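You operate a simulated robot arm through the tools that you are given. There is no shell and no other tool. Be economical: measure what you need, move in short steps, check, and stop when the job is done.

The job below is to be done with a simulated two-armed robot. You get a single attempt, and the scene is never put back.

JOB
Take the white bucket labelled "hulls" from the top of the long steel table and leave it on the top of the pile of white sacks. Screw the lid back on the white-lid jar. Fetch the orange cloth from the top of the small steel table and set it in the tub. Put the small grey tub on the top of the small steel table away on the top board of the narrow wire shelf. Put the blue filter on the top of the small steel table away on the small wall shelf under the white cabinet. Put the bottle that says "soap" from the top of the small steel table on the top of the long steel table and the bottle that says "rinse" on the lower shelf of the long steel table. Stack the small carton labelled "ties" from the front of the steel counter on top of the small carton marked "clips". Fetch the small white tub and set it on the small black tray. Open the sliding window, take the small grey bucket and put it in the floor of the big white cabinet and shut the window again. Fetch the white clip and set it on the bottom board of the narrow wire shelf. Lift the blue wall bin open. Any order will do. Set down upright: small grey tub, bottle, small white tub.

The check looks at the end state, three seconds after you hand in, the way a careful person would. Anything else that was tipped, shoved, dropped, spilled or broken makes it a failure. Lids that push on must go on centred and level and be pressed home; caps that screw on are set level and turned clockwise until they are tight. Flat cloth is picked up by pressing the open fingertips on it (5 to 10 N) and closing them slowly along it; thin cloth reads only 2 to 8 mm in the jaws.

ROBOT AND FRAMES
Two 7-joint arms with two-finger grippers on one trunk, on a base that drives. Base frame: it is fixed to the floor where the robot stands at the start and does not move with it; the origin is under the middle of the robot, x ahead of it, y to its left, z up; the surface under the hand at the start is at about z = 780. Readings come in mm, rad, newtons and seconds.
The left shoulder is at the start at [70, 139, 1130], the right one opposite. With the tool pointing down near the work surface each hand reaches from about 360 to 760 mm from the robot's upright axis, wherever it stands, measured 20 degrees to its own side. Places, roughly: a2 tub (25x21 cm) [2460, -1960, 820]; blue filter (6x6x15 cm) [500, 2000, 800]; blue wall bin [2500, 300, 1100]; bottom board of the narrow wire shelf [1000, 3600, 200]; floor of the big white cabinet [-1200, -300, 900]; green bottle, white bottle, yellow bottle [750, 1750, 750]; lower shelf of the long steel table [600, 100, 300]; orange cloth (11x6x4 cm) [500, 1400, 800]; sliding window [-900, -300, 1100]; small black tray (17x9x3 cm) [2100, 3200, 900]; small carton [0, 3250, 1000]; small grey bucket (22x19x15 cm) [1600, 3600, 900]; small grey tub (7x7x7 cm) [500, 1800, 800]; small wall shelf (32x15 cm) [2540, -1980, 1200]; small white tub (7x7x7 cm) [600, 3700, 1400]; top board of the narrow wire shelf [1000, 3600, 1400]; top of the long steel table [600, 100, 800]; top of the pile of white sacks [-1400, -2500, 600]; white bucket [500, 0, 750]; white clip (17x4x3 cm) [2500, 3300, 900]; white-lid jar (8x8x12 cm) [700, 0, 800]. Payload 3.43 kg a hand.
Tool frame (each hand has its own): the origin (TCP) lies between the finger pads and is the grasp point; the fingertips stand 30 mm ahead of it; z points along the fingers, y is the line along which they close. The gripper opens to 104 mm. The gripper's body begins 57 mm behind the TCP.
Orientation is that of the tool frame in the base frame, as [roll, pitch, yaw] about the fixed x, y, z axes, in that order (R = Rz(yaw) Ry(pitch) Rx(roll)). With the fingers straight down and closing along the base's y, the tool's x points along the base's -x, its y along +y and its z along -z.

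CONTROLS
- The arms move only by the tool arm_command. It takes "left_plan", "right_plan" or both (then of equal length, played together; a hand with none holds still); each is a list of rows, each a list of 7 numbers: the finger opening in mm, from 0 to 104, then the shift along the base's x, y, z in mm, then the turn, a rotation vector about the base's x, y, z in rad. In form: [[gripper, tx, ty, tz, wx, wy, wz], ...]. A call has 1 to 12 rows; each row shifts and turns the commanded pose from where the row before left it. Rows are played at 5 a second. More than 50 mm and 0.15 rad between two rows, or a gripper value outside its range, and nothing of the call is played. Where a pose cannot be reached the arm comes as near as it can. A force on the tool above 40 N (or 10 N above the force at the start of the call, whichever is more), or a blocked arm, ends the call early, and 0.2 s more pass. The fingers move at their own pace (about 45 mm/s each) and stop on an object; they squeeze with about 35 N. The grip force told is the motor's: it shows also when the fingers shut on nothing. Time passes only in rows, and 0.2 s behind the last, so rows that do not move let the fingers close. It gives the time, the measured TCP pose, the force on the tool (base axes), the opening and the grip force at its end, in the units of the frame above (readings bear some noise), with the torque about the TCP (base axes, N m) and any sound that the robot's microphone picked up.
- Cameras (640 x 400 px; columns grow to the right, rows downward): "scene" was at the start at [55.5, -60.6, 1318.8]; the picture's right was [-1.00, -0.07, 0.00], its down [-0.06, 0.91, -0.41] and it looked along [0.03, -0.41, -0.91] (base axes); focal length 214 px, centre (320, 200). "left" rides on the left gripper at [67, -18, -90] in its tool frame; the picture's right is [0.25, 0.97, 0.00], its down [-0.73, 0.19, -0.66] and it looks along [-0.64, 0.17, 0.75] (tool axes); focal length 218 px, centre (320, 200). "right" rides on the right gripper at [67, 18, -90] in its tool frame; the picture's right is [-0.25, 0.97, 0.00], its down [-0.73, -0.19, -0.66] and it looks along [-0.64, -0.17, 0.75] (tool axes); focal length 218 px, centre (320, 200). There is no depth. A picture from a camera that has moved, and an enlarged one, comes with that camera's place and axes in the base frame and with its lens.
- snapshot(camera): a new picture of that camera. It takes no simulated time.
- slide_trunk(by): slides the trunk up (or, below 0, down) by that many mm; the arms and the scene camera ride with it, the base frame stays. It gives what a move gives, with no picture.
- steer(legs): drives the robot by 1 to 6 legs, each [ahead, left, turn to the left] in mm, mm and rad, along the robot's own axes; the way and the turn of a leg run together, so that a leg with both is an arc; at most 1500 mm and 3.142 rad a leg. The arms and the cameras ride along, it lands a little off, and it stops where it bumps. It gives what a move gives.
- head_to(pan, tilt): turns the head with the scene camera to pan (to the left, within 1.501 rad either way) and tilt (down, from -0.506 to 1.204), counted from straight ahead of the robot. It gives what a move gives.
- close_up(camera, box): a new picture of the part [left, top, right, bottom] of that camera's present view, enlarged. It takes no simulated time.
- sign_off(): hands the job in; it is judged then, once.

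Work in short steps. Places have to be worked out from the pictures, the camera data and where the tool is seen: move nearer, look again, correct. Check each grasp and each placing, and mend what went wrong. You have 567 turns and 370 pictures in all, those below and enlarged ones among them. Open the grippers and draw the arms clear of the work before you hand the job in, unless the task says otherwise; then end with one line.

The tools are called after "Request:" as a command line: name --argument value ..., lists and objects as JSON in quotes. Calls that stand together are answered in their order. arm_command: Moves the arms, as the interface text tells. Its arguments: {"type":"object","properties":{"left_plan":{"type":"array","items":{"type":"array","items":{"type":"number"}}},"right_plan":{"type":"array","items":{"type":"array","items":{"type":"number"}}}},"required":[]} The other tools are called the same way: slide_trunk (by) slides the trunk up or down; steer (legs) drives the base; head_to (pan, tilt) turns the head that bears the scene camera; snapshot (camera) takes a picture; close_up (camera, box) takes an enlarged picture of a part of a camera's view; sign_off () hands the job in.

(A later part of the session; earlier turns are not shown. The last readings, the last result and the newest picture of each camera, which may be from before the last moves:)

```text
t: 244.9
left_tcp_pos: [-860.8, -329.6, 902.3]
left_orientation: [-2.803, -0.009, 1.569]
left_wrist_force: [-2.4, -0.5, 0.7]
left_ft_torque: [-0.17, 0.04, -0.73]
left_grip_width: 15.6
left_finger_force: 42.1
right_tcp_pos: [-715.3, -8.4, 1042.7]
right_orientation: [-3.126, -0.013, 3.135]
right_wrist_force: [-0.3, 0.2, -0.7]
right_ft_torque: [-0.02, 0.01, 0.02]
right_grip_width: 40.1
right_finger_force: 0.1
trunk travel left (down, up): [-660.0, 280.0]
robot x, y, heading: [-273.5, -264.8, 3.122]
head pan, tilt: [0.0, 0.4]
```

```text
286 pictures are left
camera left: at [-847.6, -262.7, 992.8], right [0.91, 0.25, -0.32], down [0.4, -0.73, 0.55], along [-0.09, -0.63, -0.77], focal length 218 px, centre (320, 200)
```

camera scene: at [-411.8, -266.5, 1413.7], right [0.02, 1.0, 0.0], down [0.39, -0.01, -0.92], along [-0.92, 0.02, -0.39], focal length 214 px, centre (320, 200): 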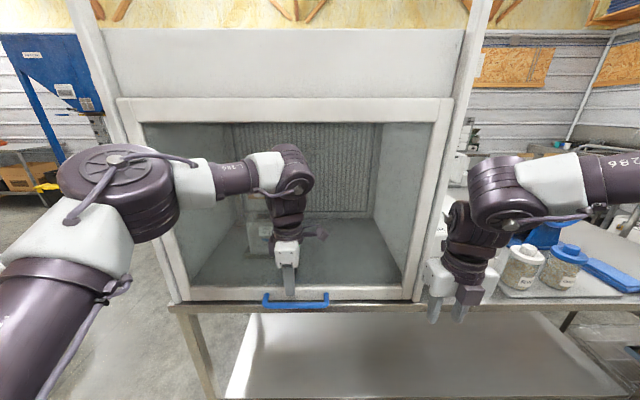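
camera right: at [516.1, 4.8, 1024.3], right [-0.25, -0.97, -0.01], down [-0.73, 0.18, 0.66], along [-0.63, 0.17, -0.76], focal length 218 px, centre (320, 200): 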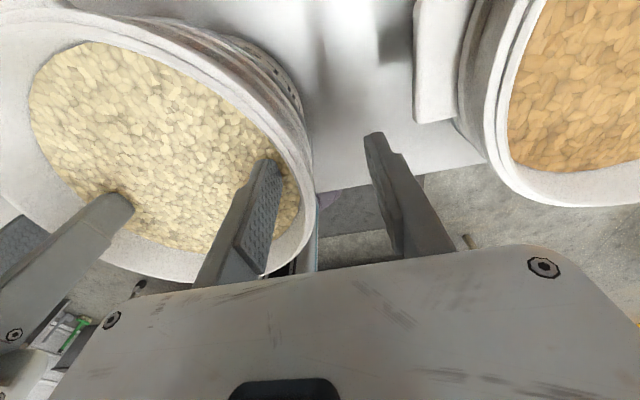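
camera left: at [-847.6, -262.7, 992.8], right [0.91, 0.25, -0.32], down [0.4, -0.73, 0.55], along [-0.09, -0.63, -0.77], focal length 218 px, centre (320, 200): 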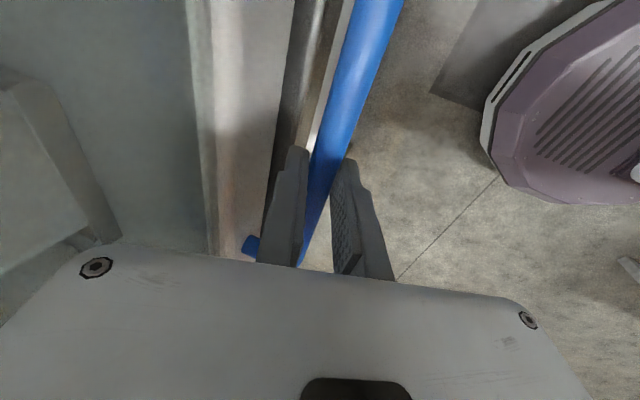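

Bar gripped (15.6 mm). Lift slowly.

Request:
arm_command --left_plan '[[0, 0, 0, 5, 0, 0, 0], [0, 0, 0, 10, 0, 0, 0], [0, 0, 0, 10, 0, 0, 0], [0, 0, 0, 15, 0, 0, 0], [0, 0, 0, 0, 0, 0, 0]]'

Request:
snapshot --camera "scene"

```text
t: 246.1
left_tcp_pos: [-861.5, -329.9, 941.7]
left_orientation: [-2.803, -0.009, 1.573]
left_wrist_force: [-7.0, -7.8, -1.5]
left_ft_torque: [-0.57, 0.12, -0.77]
left_grip_width: 15.8
left_finger_force: 45.3
right_tcp_pos: [-714.5, -9.2, 1043.6]
right_orientation: [-3.125, -0.012, 3.137]
right_wrist_force: [-0.7, 0.0, -0.2]
right_ft_torque: [0.04, 0.0, 0.03]
right_grip_width: 39.9
right_finger_force: 0.0
trunk travel left (down, up): [-660.0, 280.0]
robot x, y, heading: [-273.6, -268.9, 3.121]
head pan, tilt: [0.0, 0.4]
```

```text
285 pictures are left
camera scene: at [-413.3, -267.6, 1413.6], right [0.02, 1.0, 0.0], down [0.39, -0.01, -0.92], along [-0.92, 0.02, -0.39], focal length 214 px, centre (320, 200)
```

scene: 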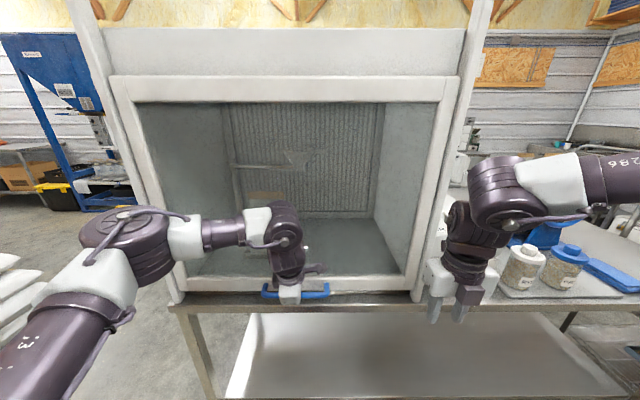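

The sash rises easily. Continue with the trunk by 150 mm and check.

Request:
slide_trunk --by 150

Request:
slide_trunk --by 125

Request:
snapshot --camera "scene"

```text
t: 247.8
left_tcp_pos: [-860.5, -330.3, 1092.8]
left_orientation: [-2.802, -0.01, 1.571]
left_wrist_force: [-9.1, -10.2, 2.3]
left_ft_torque: [-1.05, 0.06, -0.59]
left_grip_width: 15.5
left_finger_force: 44.9
right_tcp_pos: [-716.6, -9.4, 1194.0]
right_orientation: [-3.126, -0.011, 3.136]
right_wrist_force: [0.0, -0.6, 0.0]
right_ft_torque: [0.0, 0.02, -0.02]
right_grip_width: 40.2
right_finger_force: 0.1
trunk travel left (down, up): [-810.0, 130.0]
robot x, y, heading: [-266.1, -270.3, 3.122]
head pan, tilt: [0.0, 0.4]
```

```text
t: 249.3
left_tcp_pos: [-860.5, -328.8, 1216.3]
left_orientation: [-2.802, -0.01, 1.572]
left_wrist_force: [-6.2, -8.6, 2.2]
left_ft_torque: [-0.37, 0.01, -0.87]
left_grip_width: 15.8
left_finger_force: 45.7
right_tcp_pos: [-716.1, -10.7, 1319.2]
right_orientation: [-3.126, -0.011, 3.136]
right_wrist_force: [0.8, -1.3, 0.0]
right_ft_torque: [-0.02, 0.01, 0.0]
right_grip_width: 40.4
right_finger_force: 0.1
trunk travel left (down, up): [-935.0, 5.0]
robot x, y, heading: [-267.0, -265.1, 3.123]
head pan, tilt: [0.0, 0.4]
```

```text
284 pictures are left
camera scene: at [-413.1, -268.9, 1688.7], right [0.02, 1.0, 0.0], down [0.39, -0.01, -0.92], along [-0.92, 0.02, -0.39], focal length 214 px, centre (320, 200)
```

scene: 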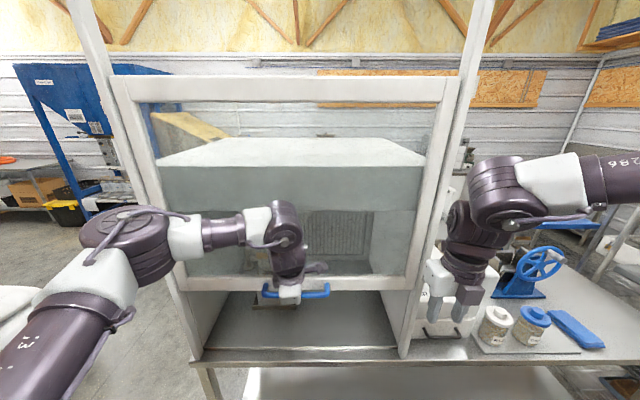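

Raise another ~120 mm with the arm.

Request:
arm_command --left_plan '[[0, 0, 0, 15, 0, 0, 0], [0, 0, 0, 15, 0, 0, 0], [0, 0, 0, 15, 0, 0, 0], [0, 0, 0, 15, 0, 0, 0], [0, 0, 0, 15, 0, 0, 0], [0, 0, 0, 15, 0, 0, 0], [0, 0, 0, 15, 0, 0, 0], [0, 0, 0, 15, 0, 0, 0]]'

Request:
snapshot --camera "scene"

```text
t: 251.2
left_tcp_pos: [-860.8, -328.5, 1335.6]
left_orientation: [-2.802, -0.01, 1.571]
left_wrist_force: [-1.2, -7.0, 0.0]
left_ft_torque: [-0.34, 0.01, -0.84]
left_grip_width: 15.8
left_finger_force: 44.4
right_tcp_pos: [-715.0, -10.9, 1319.0]
right_orientation: [-3.127, -0.013, 3.135]
right_wrist_force: [-0.1, 0.0, -0.6]
right_ft_torque: [-0.02, 0.0, -0.02]
right_grip_width: 39.9
right_finger_force: 0.1
trunk travel left (down, up): [-935.0, 5.0]
robot x, y, heading: [-269.8, -269.9, 3.122]
head pan, tilt: [0.0, 0.4]
```

```text
283 pictures are left
camera scene: at [-412.1, -268.8, 1688.7], right [0.02, 1.0, 0.0], down [0.39, -0.01, -0.92], along [-0.92, 0.02, -0.39], focal length 214 px, centre (320, 200)
```

scene: 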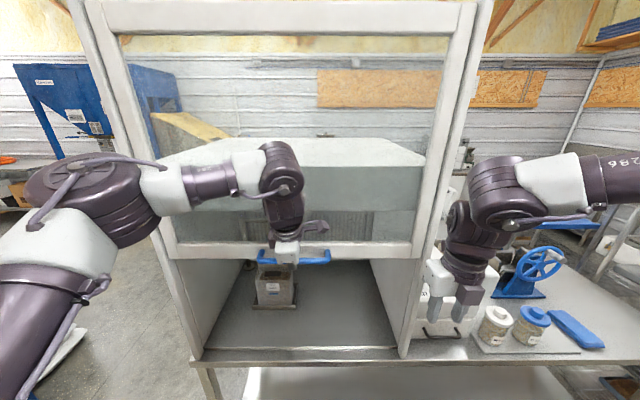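

Opening ~435 mm. Release and see if the sash stays.

Request:
arm_command --left_plan '[[36, 0, 0, 0, 0, 0, 0], [36, 0, 0, 0, 0, 0, 0], [36, 0, 0, 0, 0, 0, 0]]'

Request:
close_up --camera "scene" --box '[160, 200, 480, 400]'

```text
t: 251.9
left_tcp_pos: [-861.6, -326.9, 1335.5]
left_orientation: [-2.801, -0.007, 1.571]
left_wrist_force: [0.5, 0.8, 0.2]
left_ft_torque: [0.01, -0.03, -0.01]
left_grip_width: 35.7
left_finger_force: 0.0
right_tcp_pos: [-714.8, -8.5, 1318.7]
right_orientation: [-3.124, -0.01, 3.138]
right_wrist_force: [-0.5, -0.3, 0.0]
right_ft_torque: [0.01, 0.01, 0.04]
right_grip_width: 40.2
right_finger_force: 0.1
trunk travel left (down, up): [-935.0, 5.0]
robot x, y, heading: [-264.4, -264.4, 3.12]
head pan, tilt: [0.0, 0.4]
```

```text
2.00 times, centred on (320, 300) of scene
camera zoom: at [-411.7, -266.8, 1688.7], right [0.02, 1.0, 0.0], down [0.39, -0.01, -0.92], along [-0.92, 0.02, -0.39], focal length 429 px, centre (320, 0)
```

zoom: 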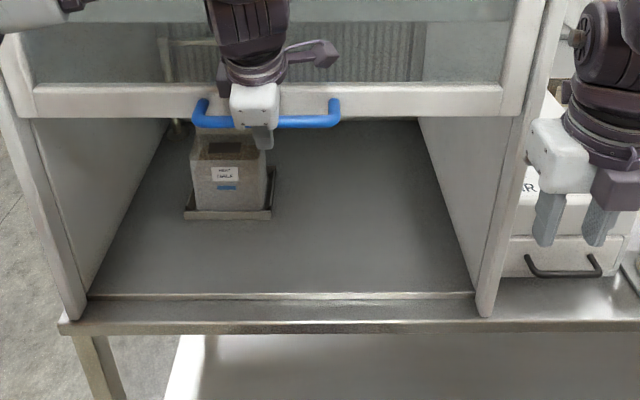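

It stays open. Withdraw the left hand up and back, untilt, and head toward the small steel table.

Request:
arm_command --left_plan '[[38, 10, 0, 28, 0, 0, 0], [38, 12, 0, 32, 0, 0, 0], [38, 40, 0, 10, 0, 0, 0], [38, 45, 0, 0, 0, -0.12, 0], [38, 45, 0, 0, 0, -0.12, 0], [38, 40, 20, -20, 0, -0.1, 0], [38, 20, 20, -30, 0, 0, 0]]'

Request:
steer --legs '[[0, -1180, 0]]'

Request:
head_to --pan -1.2 --tilt 0.4

Request:
snapshot --camera "scene"

```text
t: 253.6
left_tcp_pos: [-648.8, -283.6, 1356.5]
left_orientation: [3.138, -0.007, 1.574]
left_wrist_force: [-1.1, 0.4, -0.7]
left_ft_torque: [-0.01, 0.03, 0.0]
left_grip_width: 37.8
left_finger_force: 0.0
right_tcp_pos: [-716.0, -7.1, 1317.7]
right_orientation: [-3.125, -0.011, 3.135]
right_wrist_force: [0.0, 0.5, 0.0]
right_ft_torque: [-0.01, 0.0, -0.01]
right_grip_width: 40.1
right_finger_force: 0.1
trunk travel left (down, up): [-935.0, 5.0]
robot x, y, heading: [-269.2, -267.4, 3.121]
head pan, tilt: [0.0, 0.4]
```

```text
t: 259.6
left_tcp_pos: [-628.1, 899.5, 1356.1]
left_orientation: [3.139, -0.009, 1.58]
left_wrist_force: [-0.5, 0.2, 0.2]
left_ft_torque: [0.01, 0.01, 0.0]
left_grip_width: 38.1
left_finger_force: 0.1
right_tcp_pos: [-697.3, 1176.5, 1318.9]
right_orientation: [-3.125, -0.013, -3.141]
right_wrist_force: [0.6, -0.4, 0.4]
right_ft_torque: [0.02, 0.0, -0.01]
right_grip_width: 40.1
right_finger_force: 0.0
trunk travel left (down, up): [-935.0, 5.0]
robot x, y, heading: [-251.6, 920.0, 3.125]
head pan, tilt: [0.0, 0.4]
```

```text
t: 261.0
left_tcp_pos: [-627.2, 902.1, 1357.7]
left_orientation: [3.14, -0.008, 1.581]
left_wrist_force: [0.6, 0.8, -0.3]
left_ft_torque: [-0.01, -0.02, 0.0]
left_grip_width: 38.0
left_finger_force: 0.1
right_tcp_pos: [-696.4, 1177.4, 1317.8]
right_orientation: [-3.126, -0.013, -3.14]
right_wrist_force: [0.3, 0.3, -0.6]
right_ft_torque: [-0.01, -0.02, 0.02]
right_grip_width: 40.0
right_finger_force: 0.0
trunk travel left (down, up): [-935.0, 5.0]
robot x, y, heading: [-251.7, 920.4, 3.127]
head pan, tilt: [-1.201, 0.4]
```

```text
281 pictures are left
camera scene: at [-331.1, 1006.8, 1688.8], right [0.94, 0.35, 0.0], down [0.14, -0.36, -0.92], along [-0.32, 0.86, -0.39], focal length 214 px, centre (320, 200)
```

scene: 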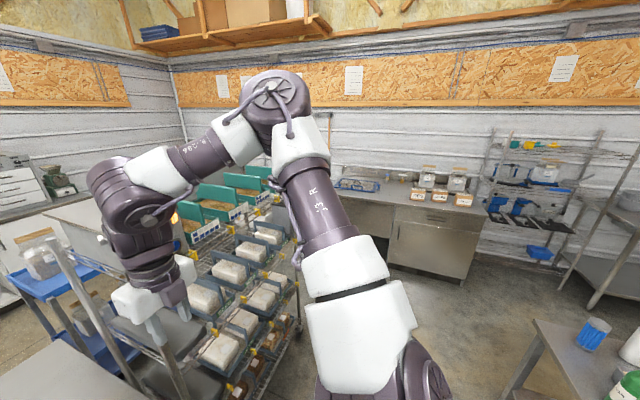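

The wire rack is near my right arm; move back toward the open middle and turn to face +x there.

Request:
steer --legs '[[-100, 400, 0], [0, 0, -3.127], [0, 1150, 0]]'

Request:
head_to --pan 0 --tilt 0.7

Request:
snapshot --camera "scene"

```text
t: 276.1
left_tcp_pos: [226.3, 1668.8, 1357.1]
left_orientation: [3.141, -0.005, -1.557]
left_wrist_force: [-0.9, -0.1, 0.6]
left_ft_torque: [-0.01, 0.0, -0.02]
left_grip_width: 38.0
left_finger_force: 0.1
right_tcp_pos: [294.4, 1394.6, 1317.3]
right_orientation: [-3.123, -0.012, 0.005]
right_wrist_force: [-0.5, -0.3, 0.1]
right_ft_torque: [0.06, -0.01, -0.04]
right_grip_width: 40.2
right_finger_force: 0.0
trunk travel left (down, up): [-935.0, 5.0]
robot x, y, heading: [-148.2, 1648.7, -0.008]
head pan, tilt: [-1.201, 0.4]
```

```text
t: 277.6
left_tcp_pos: [225.8, 1669.6, 1355.9]
left_orientation: [3.141, -0.007, -1.558]
left_wrist_force: [-0.3, -0.2, -0.8]
left_ft_torque: [0.0, -0.03, 0.02]
left_grip_width: 37.9
left_finger_force: 0.1
right_tcp_pos: [296.0, 1394.9, 1319.0]
right_orientation: [-3.125, -0.013, 0.006]
right_wrist_force: [-0.1, 0.0, 1.5]
right_ft_torque: [-0.02, -0.01, 0.01]
right_grip_width: 39.9
right_finger_force: 0.2
trunk travel left (down, up): [-935.0, 5.0]
robot x, y, heading: [-152.0, 1654.9, -0.008]
head pan, tilt: [0.0, 0.7]
```

```text
280 pictures are left
camera scene: at [-16.2, 1646.8, 1661.9], right [-0.01, -1.0, 0.0], down [-0.64, 0.01, -0.76], along [0.76, -0.01, -0.64], focal length 214 px, centre (320, 200)
```

scene: 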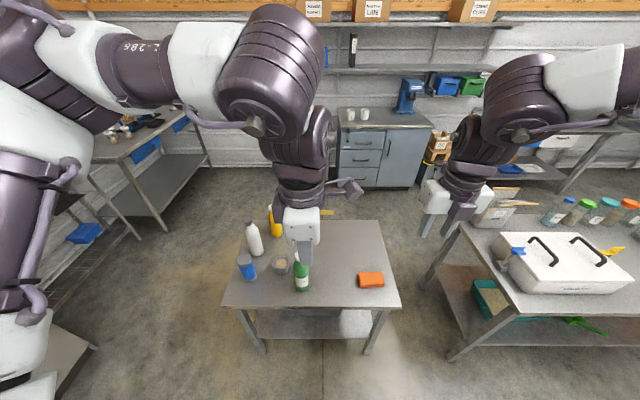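

Request:
close_up --camera "scene" --box '[210, 200, 410, 320]'

```text
3.20 times, centred on (310, 260) of scene
camera zoom: at [-16.2, 1646.8, 1661.9], right [-0.01, -1.0, 0.0], down [-0.64, 0.01, -0.76], along [0.76, -0.01, -0.64], focal length 686 px, centre (352, 8)
```

zoom: 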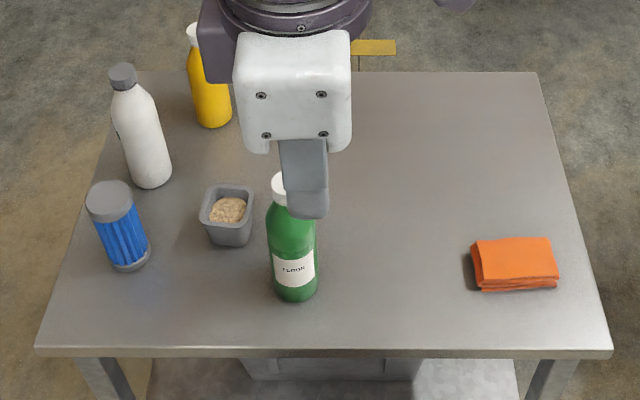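

I can read FLOOR on the green bottle. Drive 150 mm nearer and use the left wrist camera from the far side to read the other labels.

Request:
steer --legs '[[155, 0, 0.008]]'

Request:
arm_command --left_plan '[[38, 20, 20, -10, 0, 0, 0.15], [38, 20, 20, -10, 0, 0, 0.15], [38, 20, 20, -10, 0, 0, 0.15], [38, 20, 20, -10, 0, 0, 0.15], [38, 20, 20, -10, 0, 0, 0.15], [38, 20, 20, -10, 0, 0, 0.15], [38, 20, 20, 0, 0, 0, 0.15], [38, 20, 20, 0, 0, 0, 0.15], [38, 20, 20, 0, 0, 0, 0.15], [38, 20, 20, 0, 0, 0, 0.2]]'

Request:
snapshot --camera "left"

```text
t: 278.9
left_tcp_pos: [375.6, 1675.4, 1358.3]
left_orientation: [-3.139, -0.009, -1.546]
left_wrist_force: [-0.3, -0.3, -0.1]
left_ft_torque: [0.0, -0.04, -0.02]
left_grip_width: 38.2
left_finger_force: 0.1
right_tcp_pos: [448.1, 1398.0, 1318.9]
right_orientation: [-3.126, -0.015, 0.016]
right_wrist_force: [0.3, 0.0, -0.2]
right_ft_torque: [0.02, -0.02, 0.01]
right_grip_width: 40.1
right_finger_force: 0.1
trunk travel left (down, up): [-935.0, 5.0]
robot x, y, heading: [2.3, 1645.5, 0.002]
head pan, tilt: [0.0, 0.7]
```

```text
refused: row 10 steps farther than a row can; nothing moved
```

```text
278 pictures are left
camera left: at [394.0, 1607.6, 1447.8], right [-0.96, -0.28, 0.0], down [-0.21, 0.73, 0.65], along [-0.18, 0.62, -0.76], focal length 218 px, centre (320, 200)
```

left: 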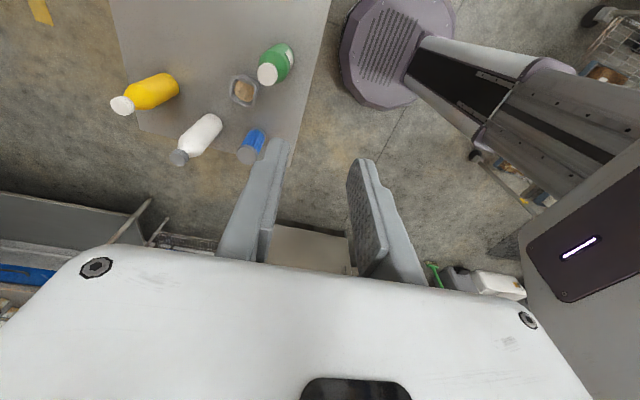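

Request:
arm_command --left_plan '[[38, 20, 10, -15, 0, 0, 0.15], [38, 20, 10, -15, 0, 0, 0.15], [38, 20, 10, -15, 0, 0, 0.15], [38, 20, 10, -15, 0, 0, 0.15], [38, 20, 10, -15, 0, 0, 0.15], [38, 20, 10, -15, 0, 0, 0.15], [38, 20, 10, 0, 0, 0, 0.15], [38, 20, 10, 0, 0, 0, 0.15], [38, 20, 10, 0, 0, 0, 0.15], [38, 20, 10, 0, 0, 0, 0.15], [38, 10, 10, 0, 0, 0, 0.05]]'

Request:
snapshot --camera "left"

```text
t: 281.3
left_tcp_pos: [588.2, 1786.3, 1268.3]
left_orientation: [3.14, -0.009, 0.002]
left_wrist_force: [-0.1, 0.2, -0.1]
left_ft_torque: [0.0, 0.01, 0.01]
left_grip_width: 37.8
left_finger_force: 0.1
right_tcp_pos: [451.2, 1397.5, 1318.9]
right_orientation: [-3.127, -0.013, 0.016]
right_wrist_force: [1.0, 0.0, 0.1]
right_ft_torque: [0.01, -0.01, -0.03]
right_grip_width: 40.1
right_finger_force: 0.0
trunk travel left (down, up): [-935.0, 5.0]
robot x, y, heading: [2.4, 1648.7, 0.003]
head pan, tilt: [0.0, 0.7]
```

```text
277 pictures are left
camera left: at [654.8, 1803.6, 1357.3], right [0.26, -0.97, 0.0], down [-0.73, -0.19, 0.65], along [-0.63, -0.17, -0.76], focal length 218 px, centre (320, 200)
```

left: 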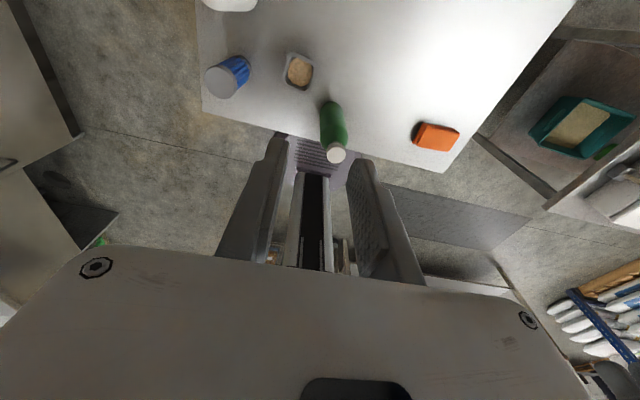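

Labels seem to face left (+y). Shift base 200 mm left and turn the left hand so its camera looks toward −y.

Request:
steer --legs '[[0, 200, 0]]'

Request:
arm_command --left_plan '[[38, 0, 12, -5, 0, 0, 0.15], [38, 0, 12, -5, 0, 0, 0.15], [38, 0, 12, -5, 0, 0, 0.15], [38, 0, 12, -5, 0, 0, 0.15], [38, 0, 12, -5, 0, 0, 0.15], [38, 0, 12, -5, 0, 0, 0.15], [38, 0, 12, -5, 0, 0, 0.15], [38, 0, 12, -5, 0, 0, 0.15], [38, 0, 12, -5, 0, 0, 0.15], [38, 0, 12, -5, 0, 0, 0.15], [38, 0, 12, -5, 0, 0, 0.07]]'

Request:
snapshot --camera "left"

```text
t: 282.9
left_tcp_pos: [587.4, 1984.3, 1269.0]
left_orientation: [-3.138, -0.007, 0.005]
left_wrist_force: [0.0, -0.5, 0.4]
left_ft_torque: [0.07, -0.01, 0.0]
left_grip_width: 37.7
left_finger_force: 0.1
right_tcp_pos: [452.0, 1597.3, 1317.1]
right_orientation: [-3.122, -0.012, 0.018]
right_wrist_force: [-0.6, 0.0, -0.1]
right_ft_torque: [0.03, 0.0, 0.01]
right_grip_width: 40.0
right_finger_force: 0.0
trunk travel left (down, up): [-935.0, 5.0]
robot x, y, heading: [-1.2, 1850.9, 0.006]
head pan, tilt: [0.0, 0.7]
```

```text
t: 285.4
left_tcp_pos: [587.3, 2121.6, 1211.7]
left_orientation: [3.14, -0.007, 1.577]
left_wrist_force: [-0.4, -0.4, -0.2]
left_ft_torque: [-0.01, 0.01, 0.03]
left_grip_width: 37.8
left_finger_force: 0.1
right_tcp_pos: [451.8, 1603.2, 1318.0]
right_orientation: [-3.125, -0.014, 0.017]
right_wrist_force: [0.0, -0.6, 0.1]
right_ft_torque: [0.02, -0.01, -0.01]
right_grip_width: 40.1
right_finger_force: 0.1
trunk travel left (down, up): [-935.0, 5.0]
robot x, y, heading: [3.5, 1853.3, 0.001]
head pan, tilt: [0.0, 0.7]
```

```text
276 pictures are left
camera left: at [568.5, 2188.4, 1301.4], right [0.97, 0.26, 0.0], down [0.19, -0.73, 0.65], along [0.17, -0.63, -0.76], focal length 218 px, centre (320, 200)
```

left: 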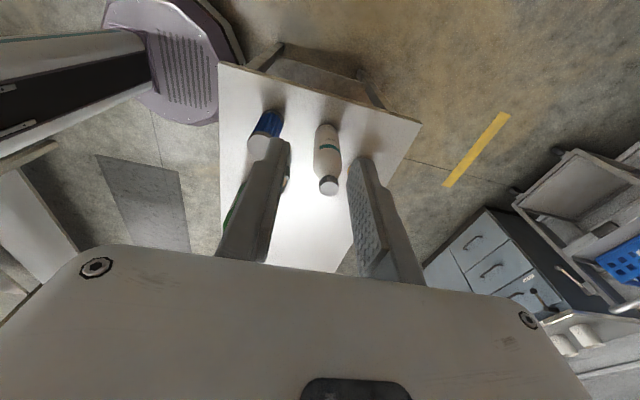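

Request:
close_up --camera "left" --box '[300, 110, 360, 200]'

```text
4.44 times, centred on (330, 155) of left
camera zoom: at [568.5, 2188.4, 1301.4], right [0.97, 0.26, 0.0], down [0.19, -0.73, 0.65], along [0.17, -0.63, -0.76], focal length 970 px, centre (276, 400)
```

zoom: 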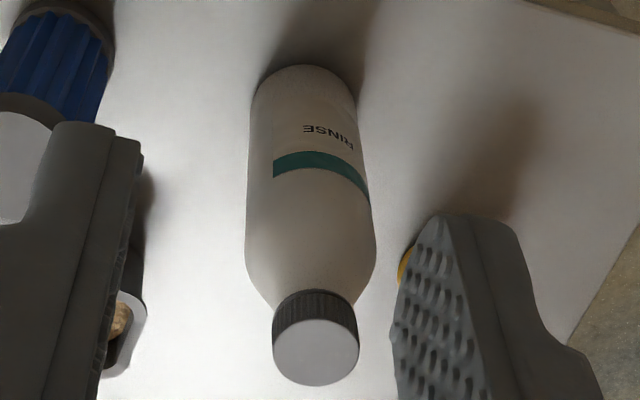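

White is RINSE, so yellow should be SOAP. I move to the table's left end, facing −y, where all these items are close.

Request:
steer --legs '[[0, 560, 0], [0, 0, -1.571], [0, 640, 0]]'

Request:
head_to --pan 0 --tilt 0.75

Request:
snapshot --camera "scene"

```text
t: 295.6
left_tcp_pos: [906.2, 1841.7, 1212.3]
left_orientation: [3.14, -0.011, 0.01]
left_wrist_force: [0.6, -0.3, 0.7]
left_ft_torque: [0.01, -0.02, -0.02]
left_grip_width: 37.9
left_finger_force: 0.1
right_tcp_pos: [386.6, 1973.8, 1317.5]
right_orientation: [-3.126, -0.013, -1.547]
right_wrist_force: [0.2, -0.1, -0.3]
right_ft_torque: [-0.01, -0.02, 0.0]
right_grip_width: 40.2
right_finger_force: 0.1
trunk travel left (down, up): [-935.0, 5.0]
robot x, y, heading: [632.4, 2427.9, -1.557]
head pan, tilt: [0.0, 0.7]
```

```text
t: 296.2
left_tcp_pos: [906.8, 1841.9, 1211.5]
left_orientation: [3.14, -0.008, 0.009]
left_wrist_force: [-0.2, -0.3, 0.3]
left_ft_torque: [-0.03, -0.02, -0.05]
left_grip_width: 37.6
left_finger_force: 0.1
right_tcp_pos: [386.7, 1973.8, 1318.3]
right_orientation: [-3.124, -0.011, -1.547]
right_wrist_force: [-0.3, 0.4, -0.8]
right_ft_torque: [0.01, 0.0, 0.03]
right_grip_width: 39.8
right_finger_force: 0.0
trunk travel left (down, up): [-935.0, 5.0]
robot x, y, heading: [636.3, 2426.5, -1.562]
head pan, tilt: [0.0, 0.75]
```

```text
274 pictures are left
camera scene: at [635.6, 2291.8, 1657.7], right [-1.0, -0.01, 0.0], down [-0.01, 0.68, -0.73], along [0.01, -0.73, -0.68], focal length 214 px, centre (320, 200)
```

scene: 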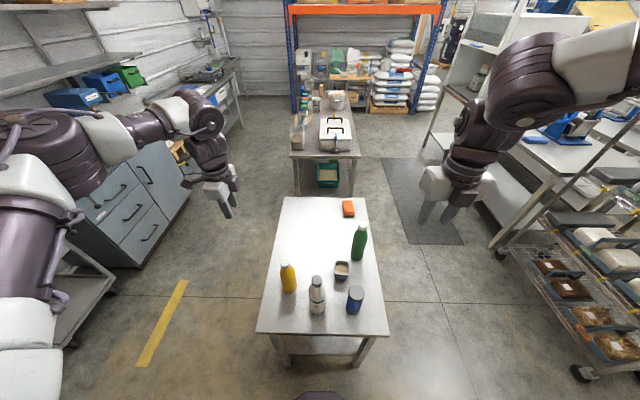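

Request:
close_up --camera "scene" --box '[240, 190, 400, 345]'

```text
2.58 times, centred on (320, 268) of scene
camera zoom: at [635.6, 2291.8, 1657.7], right [-1.0, -0.01, 0.0], down [-0.01, 0.68, -0.73], along [0.01, -0.73, -0.68], focal length 554 px, centre (320, 26)
```

zoom: 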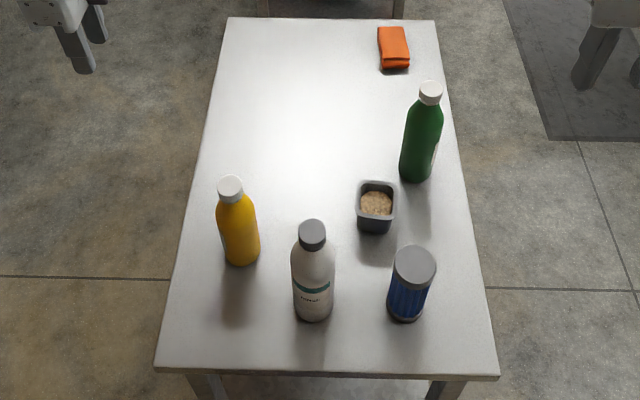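

Use horizontal grasps for the bottles. First turn the left hand back to forward-facing yaw while retracting it.

Request:
arm_command --left_plan '[[90, -12, 22, 3, 0, 0, -0.143], [90, -12, 22, 3, 0, 0, -0.143], [90, -12, 22, 3, 0, 0, -0.143], [90, -12, 22, 3, 0, 0, -0.143], [90, -12, 22, 3, 0, 0, -0.143], [90, -12, 22, 3, 0, 0, -0.143], [90, -12, 22, 3, 0, 0, -0.143], [90, -12, 22, 3, 0, 0, -0.143], [90, -12, 22, 3, 0, 0, -0.143], [90, -12, 22, 3, 0, 0, -0.143], [90, -12, 10, 3, 0, 0, -0.14]]'

Request:
arm_command --left_plan '[[90, 0, -8, -5, -0.14, 0, 0], [90, 0, -8, -5, -0.14, 0, 0], [90, 0, -8, -5, -0.14, 0, 0], [90, 0, -8, -5, -0.14, 0, 0], [90, 0, -8, -5, -0.14, 0, 0], [90, 0, -8, -5, -0.14, 0, 0], [90, 0, -8, -5, -0.14, 0, 0], [90, 0, -8, -5, -0.14, 0, 0], [90, 0, -8, -5, -0.14, 0, 0], [90, 0, -8, -5, -0.14, 0, 0], [90, 0, -8, -5, -0.14, 0, 0]]'

```text
t: 298.6
left_tcp_pos: [774.1, 2070.4, 1243.8]
left_orientation: [-3.141, -0.009, -1.562]
left_wrist_force: [0.0, 0.0, 0.5]
left_ft_torque: [-0.03, -0.03, 0.0]
left_grip_width: 90.2
left_finger_force: 0.0
right_tcp_pos: [387.0, 1972.5, 1318.4]
right_orientation: [-3.124, -0.012, -1.547]
right_wrist_force: [0.6, -0.3, 0.3]
right_ft_torque: [-0.02, -0.03, -0.04]
right_grip_width: 40.0
right_finger_force: 0.0
trunk travel left (down, up): [-935.0, 5.0]
robot x, y, heading: [634.4, 2423.6, -1.559]
head pan, tilt: [0.0, 0.75]
```

```text
t: 301.0
left_tcp_pos: [701.3, 1971.0, 1245.6]
left_orientation: [3.136, -0.958, -1.568]
left_wrist_force: [-0.5, -0.2, -0.5]
left_ft_torque: [-0.01, 0.02, 0.04]
left_grip_width: 90.2
left_finger_force: 0.1
left hand out of reach, approached as far as the arm can: row 2, 3, 4, 5, 6, 7, 8, 9, 10, 11
right_tcp_pos: [384.0, 1976.8, 1320.3]
right_orientation: [-3.122, -0.013, -1.546]
right_wrist_force: [0.1, 0.4, 0.2]
right_ft_torque: [-0.03, -0.04, 0.0]
right_grip_width: 39.8
right_finger_force: 0.1
trunk travel left (down, up): [-935.0, 5.0]
robot x, y, heading: [637.3, 2426.9, -1.565]
head pan, tilt: [0.0, 0.75]
```

Tilt reached ~0.96 rad. Try continuing from a lower, outward position.

Request:
arm_command --left_plan '[[90, 12, 0, -25, 0, 0, 0], [90, 12, 0, -25, 0, 0, 0], [90, 12, 0, -25, 0, 0, 0], [90, 12, 0, -25, 0, 0, 0], [90, 12, 0, -25, 0, 0, 0], [90, 5, -10, -10, -0.12, 0, 0], [90, 5, -10, 0, -0.12, 0, 0], [90, 5, -10, 0, -0.12, 0, 0], [90, 0, -10, 0, -0.12, 0, 0], [90, 0, 0, 0, -0.12, 0, 0]]'

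Request:
snapshot --camera "scene"

```text
t: 303.2
left_tcp_pos: [605.1, 1770.5, 1223.6]
left_orientation: [-1.366, -1.56, 2.931]
left_wrist_force: [0.5, -0.2, 0.4]
left_ft_torque: [-0.01, 0.0, 0.01]
left_grip_width: 89.8
left_finger_force: 0.1
left hand out of reach, approached as far as the arm can: row 1, 2, 3, 4, 5, 6, 7, 8, 9, 10
right_tcp_pos: [387.6, 1972.0, 1318.3]
right_orientation: [-3.124, -0.009, -1.547]
right_wrist_force: [0.3, -0.5, -0.1]
right_ft_torque: [0.01, 0.02, 0.0]
right_grip_width: 39.9
right_finger_force: 0.1
trunk travel left (down, up): [-935.0, 5.0]
robot x, y, heading: [636.4, 2427.4, -1.559]
head pan, tilt: [0.0, 0.75]
```

```text
272 pictures are left
camera scene: at [636.1, 2290.2, 1657.6], right [-1.0, -0.01, 0.0], down [-0.01, 0.68, -0.73], along [0.01, -0.73, -0.68], focal length 214 px, centre (320, 200)
```

scene: 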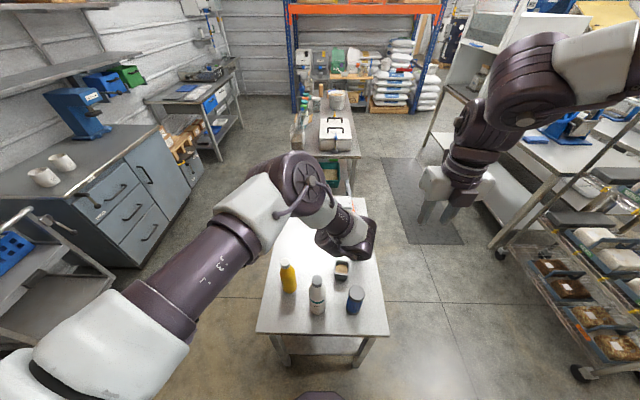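

Horizontal pose works when the arm is nearly straight. Probe how far outward/lower it can go in this pose.

Request:
arm_command --left_plan '[[90, 25, 0, 0, 0, 0, 0], [90, 25, 0, 0, 0, 0, 0], [90, 25, 0, 0, 0, 0, 0], [90, 25, 0, 0, 0, 0, 0], [90, 25, 0, 0, 0, 0, 0]]'

Request:
arm_command --left_plan '[[90, 0, 0, -25, 0, 0, 0], [90, 0, 0, -25, 0, 0, 0], [90, 0, 0, -25, 0, 0, 0]]'

```text
t: 304.4
left_tcp_pos: [731.6, 1769.1, 1221.8]
left_orientation: [-1.299, -1.563, 2.867]
left_wrist_force: [0.6, 0.2, 0.0]
left_ft_torque: [0.01, 0.0, -0.01]
left_grip_width: 89.7
left_finger_force: 0.2
right_tcp_pos: [389.8, 1973.2, 1318.3]
right_orientation: [-3.126, -0.01, -1.548]
right_wrist_force: [0.1, 0.1, -0.6]
right_ft_torque: [-0.04, 0.0, 0.0]
right_grip_width: 40.2
right_finger_force: 0.0
trunk travel left (down, up): [-935.0, 5.0]
robot x, y, heading: [635.2, 2424.4, -1.558]
head pan, tilt: [0.0, 0.75]
```

```text
t: 305.2
left_tcp_pos: [728.8, 1771.2, 1157.2]
left_orientation: [-1.234, -1.562, 2.799]
left_wrist_force: [-0.2, 0.4, 0.1]
left_ft_torque: [-0.02, -0.01, 0.01]
left_grip_width: 90.1
left_finger_force: 0.2
left hand out of reach, approached as far as the arm can: row 3
right_tcp_pos: [386.8, 1973.6, 1318.9]
right_orientation: [-3.124, -0.013, -1.546]
right_wrist_force: [0.0, 0.1, 1.2]
right_ft_torque: [-0.02, -0.01, 0.03]
right_grip_width: 40.1
right_finger_force: 0.1
trunk travel left (down, up): [-935.0, 5.0]
robot x, y, heading: [633.1, 2423.6, -1.561]
head pan, tilt: [0.0, 0.75]
```

Now probe outward more and nearer.

Request:
arm_command --left_plan '[[90, 25, 0, 20, 0, 0, 0], [90, 25, 0, 0, 0, 0, 0], [90, 0, 25, 0, 0, 0, 0], [90, 0, 25, 0, 0, 0, 0], [90, 0, 25, 0, 0, 0, 0], [90, 0, 25, 0, 0, 0, 0]]'

```text
t: 306.6
left_tcp_pos: [766.0, 1878.9, 1174.6]
left_orientation: [-1.175, -1.561, 2.741]
left_wrist_force: [-0.3, -0.4, -0.7]
left_ft_torque: [-0.04, 0.0, 0.01]
left_grip_width: 89.9
left_finger_force: 0.0
left hand out of reach, approached as far as the arm can: row 2
right_tcp_pos: [386.9, 1974.0, 1318.8]
right_orientation: [-3.126, -0.012, -1.546]
right_wrist_force: [-0.1, 1.1, -0.2]
right_ft_torque: [0.01, -0.02, 0.01]
right_grip_width: 39.9
right_finger_force: 0.1
trunk travel left (down, up): [-935.0, 5.0]
robot x, y, heading: [631.5, 2425.7, -1.564]
head pan, tilt: [0.0, 0.75]
```

Left horizontal pose is workable. Retract 150 mm, lower the trunk 285 mm, then advance onto the yellow bottle.

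Request:
arm_command --left_plan '[[90, 0, 25, 0, 0, 0, 0], [90, 0, 25, 0, 0, 0, 0], [90, 0, 25, 0, 0, 0, 0], [90, 0, 25, 0, 0, 0, 0], [90, 0, 25, 0, 0, 0, 0], [90, 0, 25, 0, 0, 0, 0]]'

Request:
slide_trunk --by -285

Request:
snapshot --camera "scene"

Request:
snapshot --camera "left"

```text
t: 308.0
left_tcp_pos: [764.1, 1899.3, 1172.7]
left_orientation: [-1.538, -1.563, 3.104]
left_wrist_force: [-0.8, 0.0, -0.3]
left_ft_torque: [0.0, -0.04, 0.04]
left_grip_width: 90.0
left_finger_force: 0.0
left hand out of reach, approached as far as the arm can: row 1, 2, 3, 4, 5, 6
right_tcp_pos: [388.0, 1973.1, 1319.2]
right_orientation: [-3.127, -0.011, -1.546]
right_wrist_force: [-0.8, 0.0, -0.1]
right_ft_torque: [0.03, -0.01, 0.0]
right_grip_width: 39.8
right_finger_force: 0.0
trunk travel left (down, up): [-935.0, 5.0]
robot x, y, heading: [634.4, 2425.1, -1.559]
head pan, tilt: [0.0, 0.75]
```

```text
t: 310.9
left_tcp_pos: [763.9, 1899.0, 887.4]
left_orientation: [-1.524, -1.562, 3.089]
left_wrist_force: [-0.7, -0.1, 0.2]
left_ft_torque: [-0.03, 0.03, -0.03]
left_grip_width: 90.1
left_finger_force: 0.1
right_tcp_pos: [387.9, 1973.6, 1033.9]
right_orientation: [-3.125, -0.013, -1.546]
right_wrist_force: [-0.4, -0.2, -0.9]
right_ft_torque: [0.02, 0.03, 0.03]
right_grip_width: 40.0
right_finger_force: 0.1
trunk travel left (down, up): [-650.0, 290.0]
robot x, y, heading: [634.3, 2428.1, -1.56]
head pan, tilt: [0.0, 0.75]
```

```text
271 pictures are left
camera scene: at [636.7, 2292.0, 1372.7], right [-1.0, -0.01, 0.0], down [-0.01, 0.68, -0.73], along [0.01, -0.73, -0.68], focal length 214 px, centre (320, 200)
```

scene: 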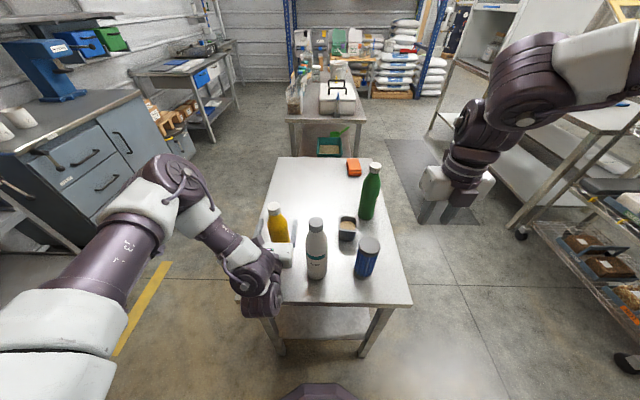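

```text
270 pictures are left
camera left: at [781.9, 1988.5, 954.1], right [-0.97, 0.01, 0.24], down [-0.18, 0.66, -0.73], along [-0.17, -0.75, -0.64], focal length 218 px, centre (320, 200)
```

left: 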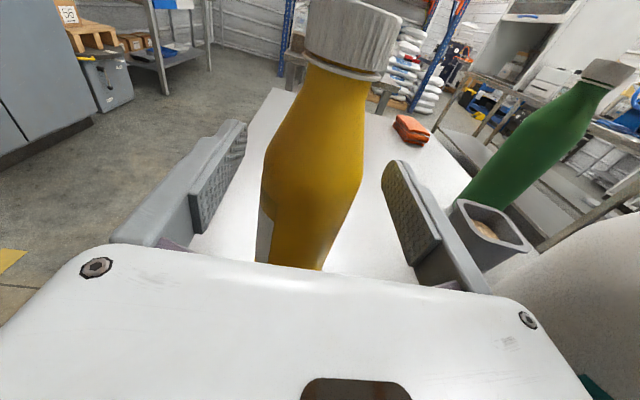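

The hand came down right around the yellow bottle with no contact forces. Close on it.

Request:
arm_command --left_plan '[[70, 0, -5, 0, 0, 0, 0], [50, 0, 0, 0, 0, 0, 0], [40, 0, 0, 0, 0, 0, 0], [40, 0, 0, 0, 0, 0, 0], [40, 0, 0, 0, 0, 0, 0]]'

Request:
snapshot --camera "left"

```text
t: 312.1
left_tcp_pos: [764.3, 1892.7, 888.2]
left_orientation: [-1.518, -1.562, 3.083]
left_wrist_force: [0.3, 0.0, 0.5]
left_ft_torque: [-0.16, -0.04, 0.05]
left_grip_width: 58.3
left_finger_force: 35.0
right_tcp_pos: [387.4, 1973.7, 1033.3]
right_orientation: [-3.125, -0.012, -1.546]
right_wrist_force: [-0.4, -0.4, 0.5]
right_ft_torque: [0.01, 0.0, -0.01]
right_grip_width: 40.1
right_finger_force: 0.1
trunk travel left (down, up): [-650.0, 290.0]
robot x, y, heading: [634.0, 2428.5, -1.562]
head pan, tilt: [0.0, 0.75]
```

```text
269 pictures are left
camera left: at [782.5, 1982.8, 954.5], right [-0.97, 0.01, 0.24], down [-0.18, 0.66, -0.73], along [-0.16, -0.75, -0.64], focal length 218 px, centre (320, 200)
```

left: 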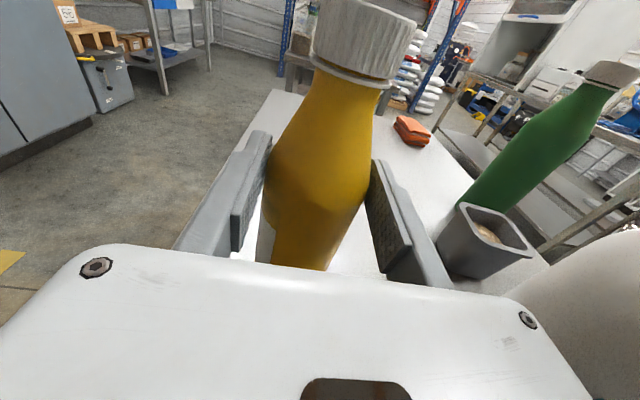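

Soap bottle held. Lift 120 mm with the trunk and test the right arm's horizontal pose too.

Request:
slide_trunk --by 200

Request:
arm_command --right_plan '[[90, 0, -10, 0, -0.14, 0, 0], [90, 0, -10, 0, -0.14, 0, 0], [90, 0, -10, 0, -0.14, 0, 0], [90, 0, -10, 0, -0.14, 0, 0], [90, 0, -10, 0, -0.14, 0, 0], [90, 0, -10, 0, -0.14, 0, 0], [90, 0, -10, 0, -0.14, 0, 0], [90, 0, -10, 0, -0.14, 0, 0], [90, 0, -10, 0, -0.14, 0, 0], [90, 0, -10, 0, -0.14, 0, 0], [90, 0, -10, 0, -0.14, 0, 0]]'

Request:
snapshot --camera "scene"

```text
t: 314.3
left_tcp_pos: [764.6, 1892.2, 1087.9]
left_orientation: [-1.618, -1.562, -3.1]
left_wrist_force: [-0.4, 0.1, -3.1]
left_ft_torque: [0.05, 0.04, 0.0]
left_grip_width: 58.8
left_finger_force: 34.7
right_tcp_pos: [387.2, 1972.4, 1233.7]
right_orientation: [-3.126, -0.012, -1.545]
right_wrist_force: [1.0, 0.3, 0.2]
right_ft_torque: [0.01, -0.02, -0.03]
right_grip_width: 40.1
right_finger_force: 0.1
trunk travel left (down, up): [-850.0, 90.0]
robot x, y, heading: [636.7, 2427.1, -1.56]
head pan, tilt: [0.0, 0.75]
```

```text
t: 316.7
left_tcp_pos: [768.1, 1891.7, 1086.3]
left_orientation: [-1.868, -1.566, -2.851]
left_wrist_force: [0.7, -0.3, -3.4]
left_ft_torque: [0.07, 0.01, -0.03]
left_grip_width: 58.3
left_finger_force: 35.2
right_tcp_pos: [388.0, 1885.8, 1208.9]
right_orientation: [3.041, -1.238, -1.505]
right_wrist_force: [0.2, -0.3, -0.2]
right_ft_torque: [-0.01, 0.01, 0.0]
right_grip_width: 89.9
right_finger_force: 0.2
right hand out of reach, approached as far as the arm can: row 9, 10, 11
trunk travel left (down, up): [-850.0, 90.0]
robot x, y, heading: [631.9, 2424.6, -1.559]
head pan, tilt: [0.0, 0.75]
```

```text
268 pictures are left
camera scene: at [641.4, 2289.0, 1572.4], right [-1.0, -0.01, 0.0], down [-0.01, 0.68, -0.73], along [0.01, -0.73, -0.68], focal length 214 px, centre (320, 200)
```

scene: 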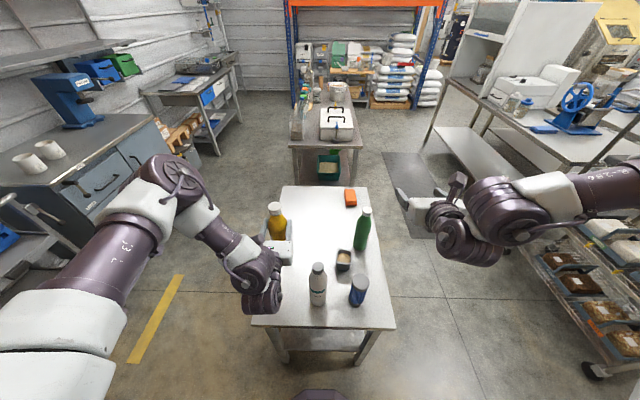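

Right nearly horizontal. Finish its rotation with a bit more extension.

Request:
arm_command --right_plan '[[90, 0, -20, -10, -0.08, 0, 0], [90, 0, -20, -10, -0.08, 0, 0], [90, 0, -20, -10, -0.08, 0, 0], [90, 0, -20, -10, -0.08, 0, 0], [90, 0, -10, -10, -0.05, 0, 0]]'

```text
t: 317.9
left_tcp_pos: [766.4, 1893.1, 1087.4]
left_orientation: [-1.681, -1.561, -3.036]
left_wrist_force: [0.7, 0.2, -3.5]
left_ft_torque: [0.05, -0.01, 0.0]
left_grip_width: 58.2
left_finger_force: 35.2
right_tcp_pos: [366.5, 1842.6, 1242.5]
right_orientation: [0.25, -1.477, 1.28]
right_wrist_force: [0.3, -0.6, 0.2]
right_ft_torque: [0.05, 0.01, -0.04]
right_grip_width: 89.9
right_finger_force: 0.2
right hand out of reach, approached as far as the arm can: row 1, 2, 3, 4, 5
trunk travel left (down, up): [-850.0, 90.0]
robot x, y, heading: [639.8, 2423.4, -1.561]
head pan, tilt: [0.0, 0.75]
```

Correct the small up-tilt; then back off, strafe, lower trunk so the right hand can approach the RINSE bottle horizontally.

Request:
arm_command --right_plan '[[90, 0, 0, 0, 0.09, 0, 0], [90, 0, 0, 0, 0, 0, 0]]'

Request:
steer --legs '[[-285, 0, -0.01], [0, 285, 0]]'

Request:
slide_trunk --by -350

Request:
head_to --pan -0.3 --tilt 0.6

Request:
snapshot --camera "scene"

Request:
snapshot --camera "right"

```text
t: 318.5
left_tcp_pos: [765.2, 1893.9, 1087.6]
left_orientation: [-1.632, -1.562, -3.085]
left_wrist_force: [0.2, -0.7, -2.8]
left_ft_torque: [0.03, -0.03, -0.03]
left_grip_width: 58.3
left_finger_force: 35.0
right_tcp_pos: [366.1, 1841.5, 1242.2]
right_orientation: [1.607, -1.545, -0.076]
right_wrist_force: [0.1, 0.1, -0.3]
right_ft_torque: [-0.05, 0.0, 0.0]
right_grip_width: 90.2
right_finger_force: 0.1
trunk travel left (down, up): [-850.0, 90.0]
robot x, y, heading: [631.9, 2427.3, -1.56]
head pan, tilt: [0.0, 0.75]
```

```text
t: 322.1
left_tcp_pos: [1048.8, 2173.1, 1086.8]
left_orientation: [-1.596, -1.561, -3.135]
left_wrist_force: [-0.3, -0.3, -3.4]
left_ft_torque: [0.07, 0.0, 0.03]
left_grip_width: 58.5
left_finger_force: 34.8
right_tcp_pos: [647.8, 2127.5, 1242.2]
right_orientation: [1.577, -1.545, -0.061]
right_wrist_force: [-1.1, -0.6, 0.0]
right_ft_torque: [0.0, -0.02, 0.02]
right_grip_width: 90.0
right_finger_force: 0.0
trunk travel left (down, up): [-850.0, 90.0]
robot x, y, heading: [925.9, 2709.3, -1.571]
head pan, tilt: [0.0, 0.75]
```

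```text
t: 325.5
left_tcp_pos: [1048.7, 2173.1, 737.8]
left_orientation: [-1.596, -1.562, -3.137]
left_wrist_force: [0.0, 0.4, -3.4]
left_ft_torque: [0.08, 0.03, 0.0]
left_grip_width: 58.4
left_finger_force: 35.3
right_tcp_pos: [649.9, 2128.8, 893.0]
right_orientation: [1.57, -1.546, -0.053]
right_wrist_force: [0.6, 0.7, -0.3]
right_ft_torque: [0.01, 0.0, -0.01]
right_grip_width: 89.9
right_finger_force: 0.0
trunk travel left (down, up): [-500.0, 440.0]
robot x, y, heading: [927.3, 2710.5, -1.576]
head pan, tilt: [0.0, 0.75]
```

```text
t: 326.3
left_tcp_pos: [1051.5, 2172.1, 736.6]
left_orientation: [-1.62, -1.562, -3.116]
left_wrist_force: [0.2, -0.7, -3.2]
left_ft_torque: [0.08, 0.01, 0.0]
left_grip_width: 58.3
left_finger_force: 35.3
right_tcp_pos: [649.3, 2128.7, 891.5]
right_orientation: [1.575, -1.543, -0.059]
right_wrist_force: [-0.3, -0.3, 0.6]
right_ft_torque: [0.0, -0.03, 0.0]
right_grip_width: 89.8
right_finger_force: 0.0
trunk travel left (down, up): [-500.0, 440.0]
robot x, y, heading: [922.7, 2706.5, -1.567]
head pan, tilt: [-0.3, 0.6]
```

```text
267 pictures are left
camera scene: at [901.3, 2571.8, 1235.4], right [-0.95, 0.3, 0.0], down [0.17, 0.54, -0.82], along [-0.25, -0.79, -0.57], focal length 214 px, centre (320, 200)
```

scene: 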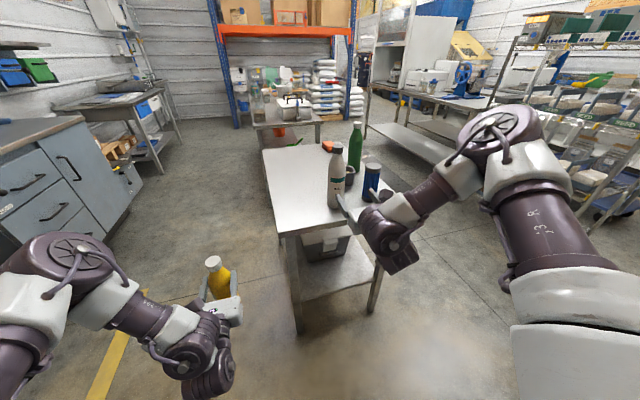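

```text
266 pictures are left
camera right: at [637.8, 2218.2, 960.1], right [-0.97, 0.05, -0.23], down [0.21, 0.65, -0.73], along [0.11, -0.76, -0.64], focal length 218 px, centre (320, 200)
```

right: 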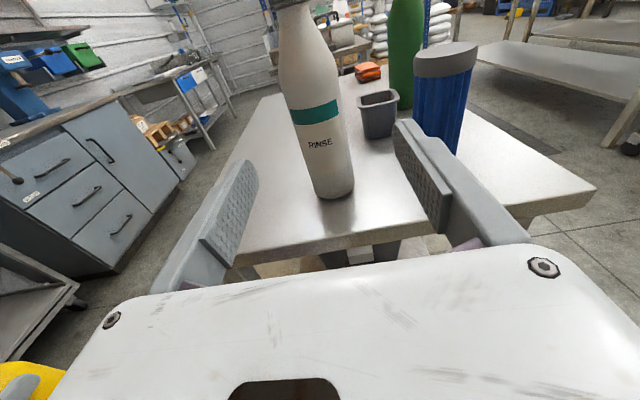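

Aligned with the RINSE bottle. Drive ahead 158 mm and close the right hand.

Request:
steer --legs '[[158, 0, 0]]'

Request:
snapshot --camera "right"

```text
t: 327.7
left_tcp_pos: [1048.1, 2015.9, 737.6]
left_orientation: [-1.738, -1.563, -2.997]
left_wrist_force: [-0.3, -1.5, -3.5]
left_ft_torque: [0.02, 0.02, 0.01]
left_grip_width: 58.5
left_finger_force: 34.7
right_tcp_pos: [646.5, 1972.2, 891.6]
right_orientation: [1.616, -1.544, -0.101]
right_wrist_force: [-0.2, -0.6, -0.8]
right_ft_torque: [-0.02, 0.0, 0.0]
right_grip_width: 89.9
right_finger_force: 0.0
trunk travel left (down, up): [-500.0, 440.0]
robot x, y, heading: [928.8, 2551.3, -1.579]
head pan, tilt: [-0.3, 0.6]
```

```text
265 pictures are left
camera right: at [635.3, 2062.0, 959.7], right [-0.97, 0.06, -0.23], down [0.21, 0.65, -0.73], along [0.11, -0.76, -0.64], focal length 218 px, centre (320, 200)
```

right: 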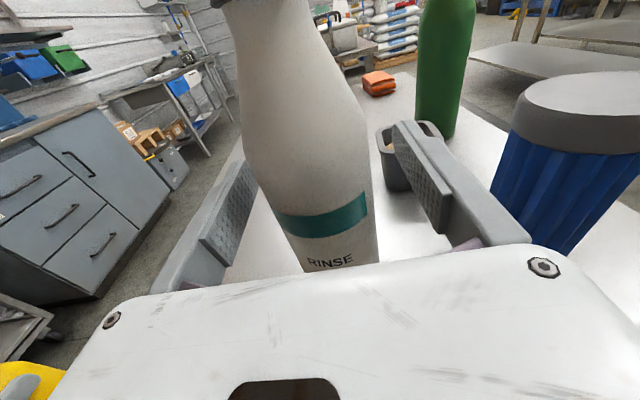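

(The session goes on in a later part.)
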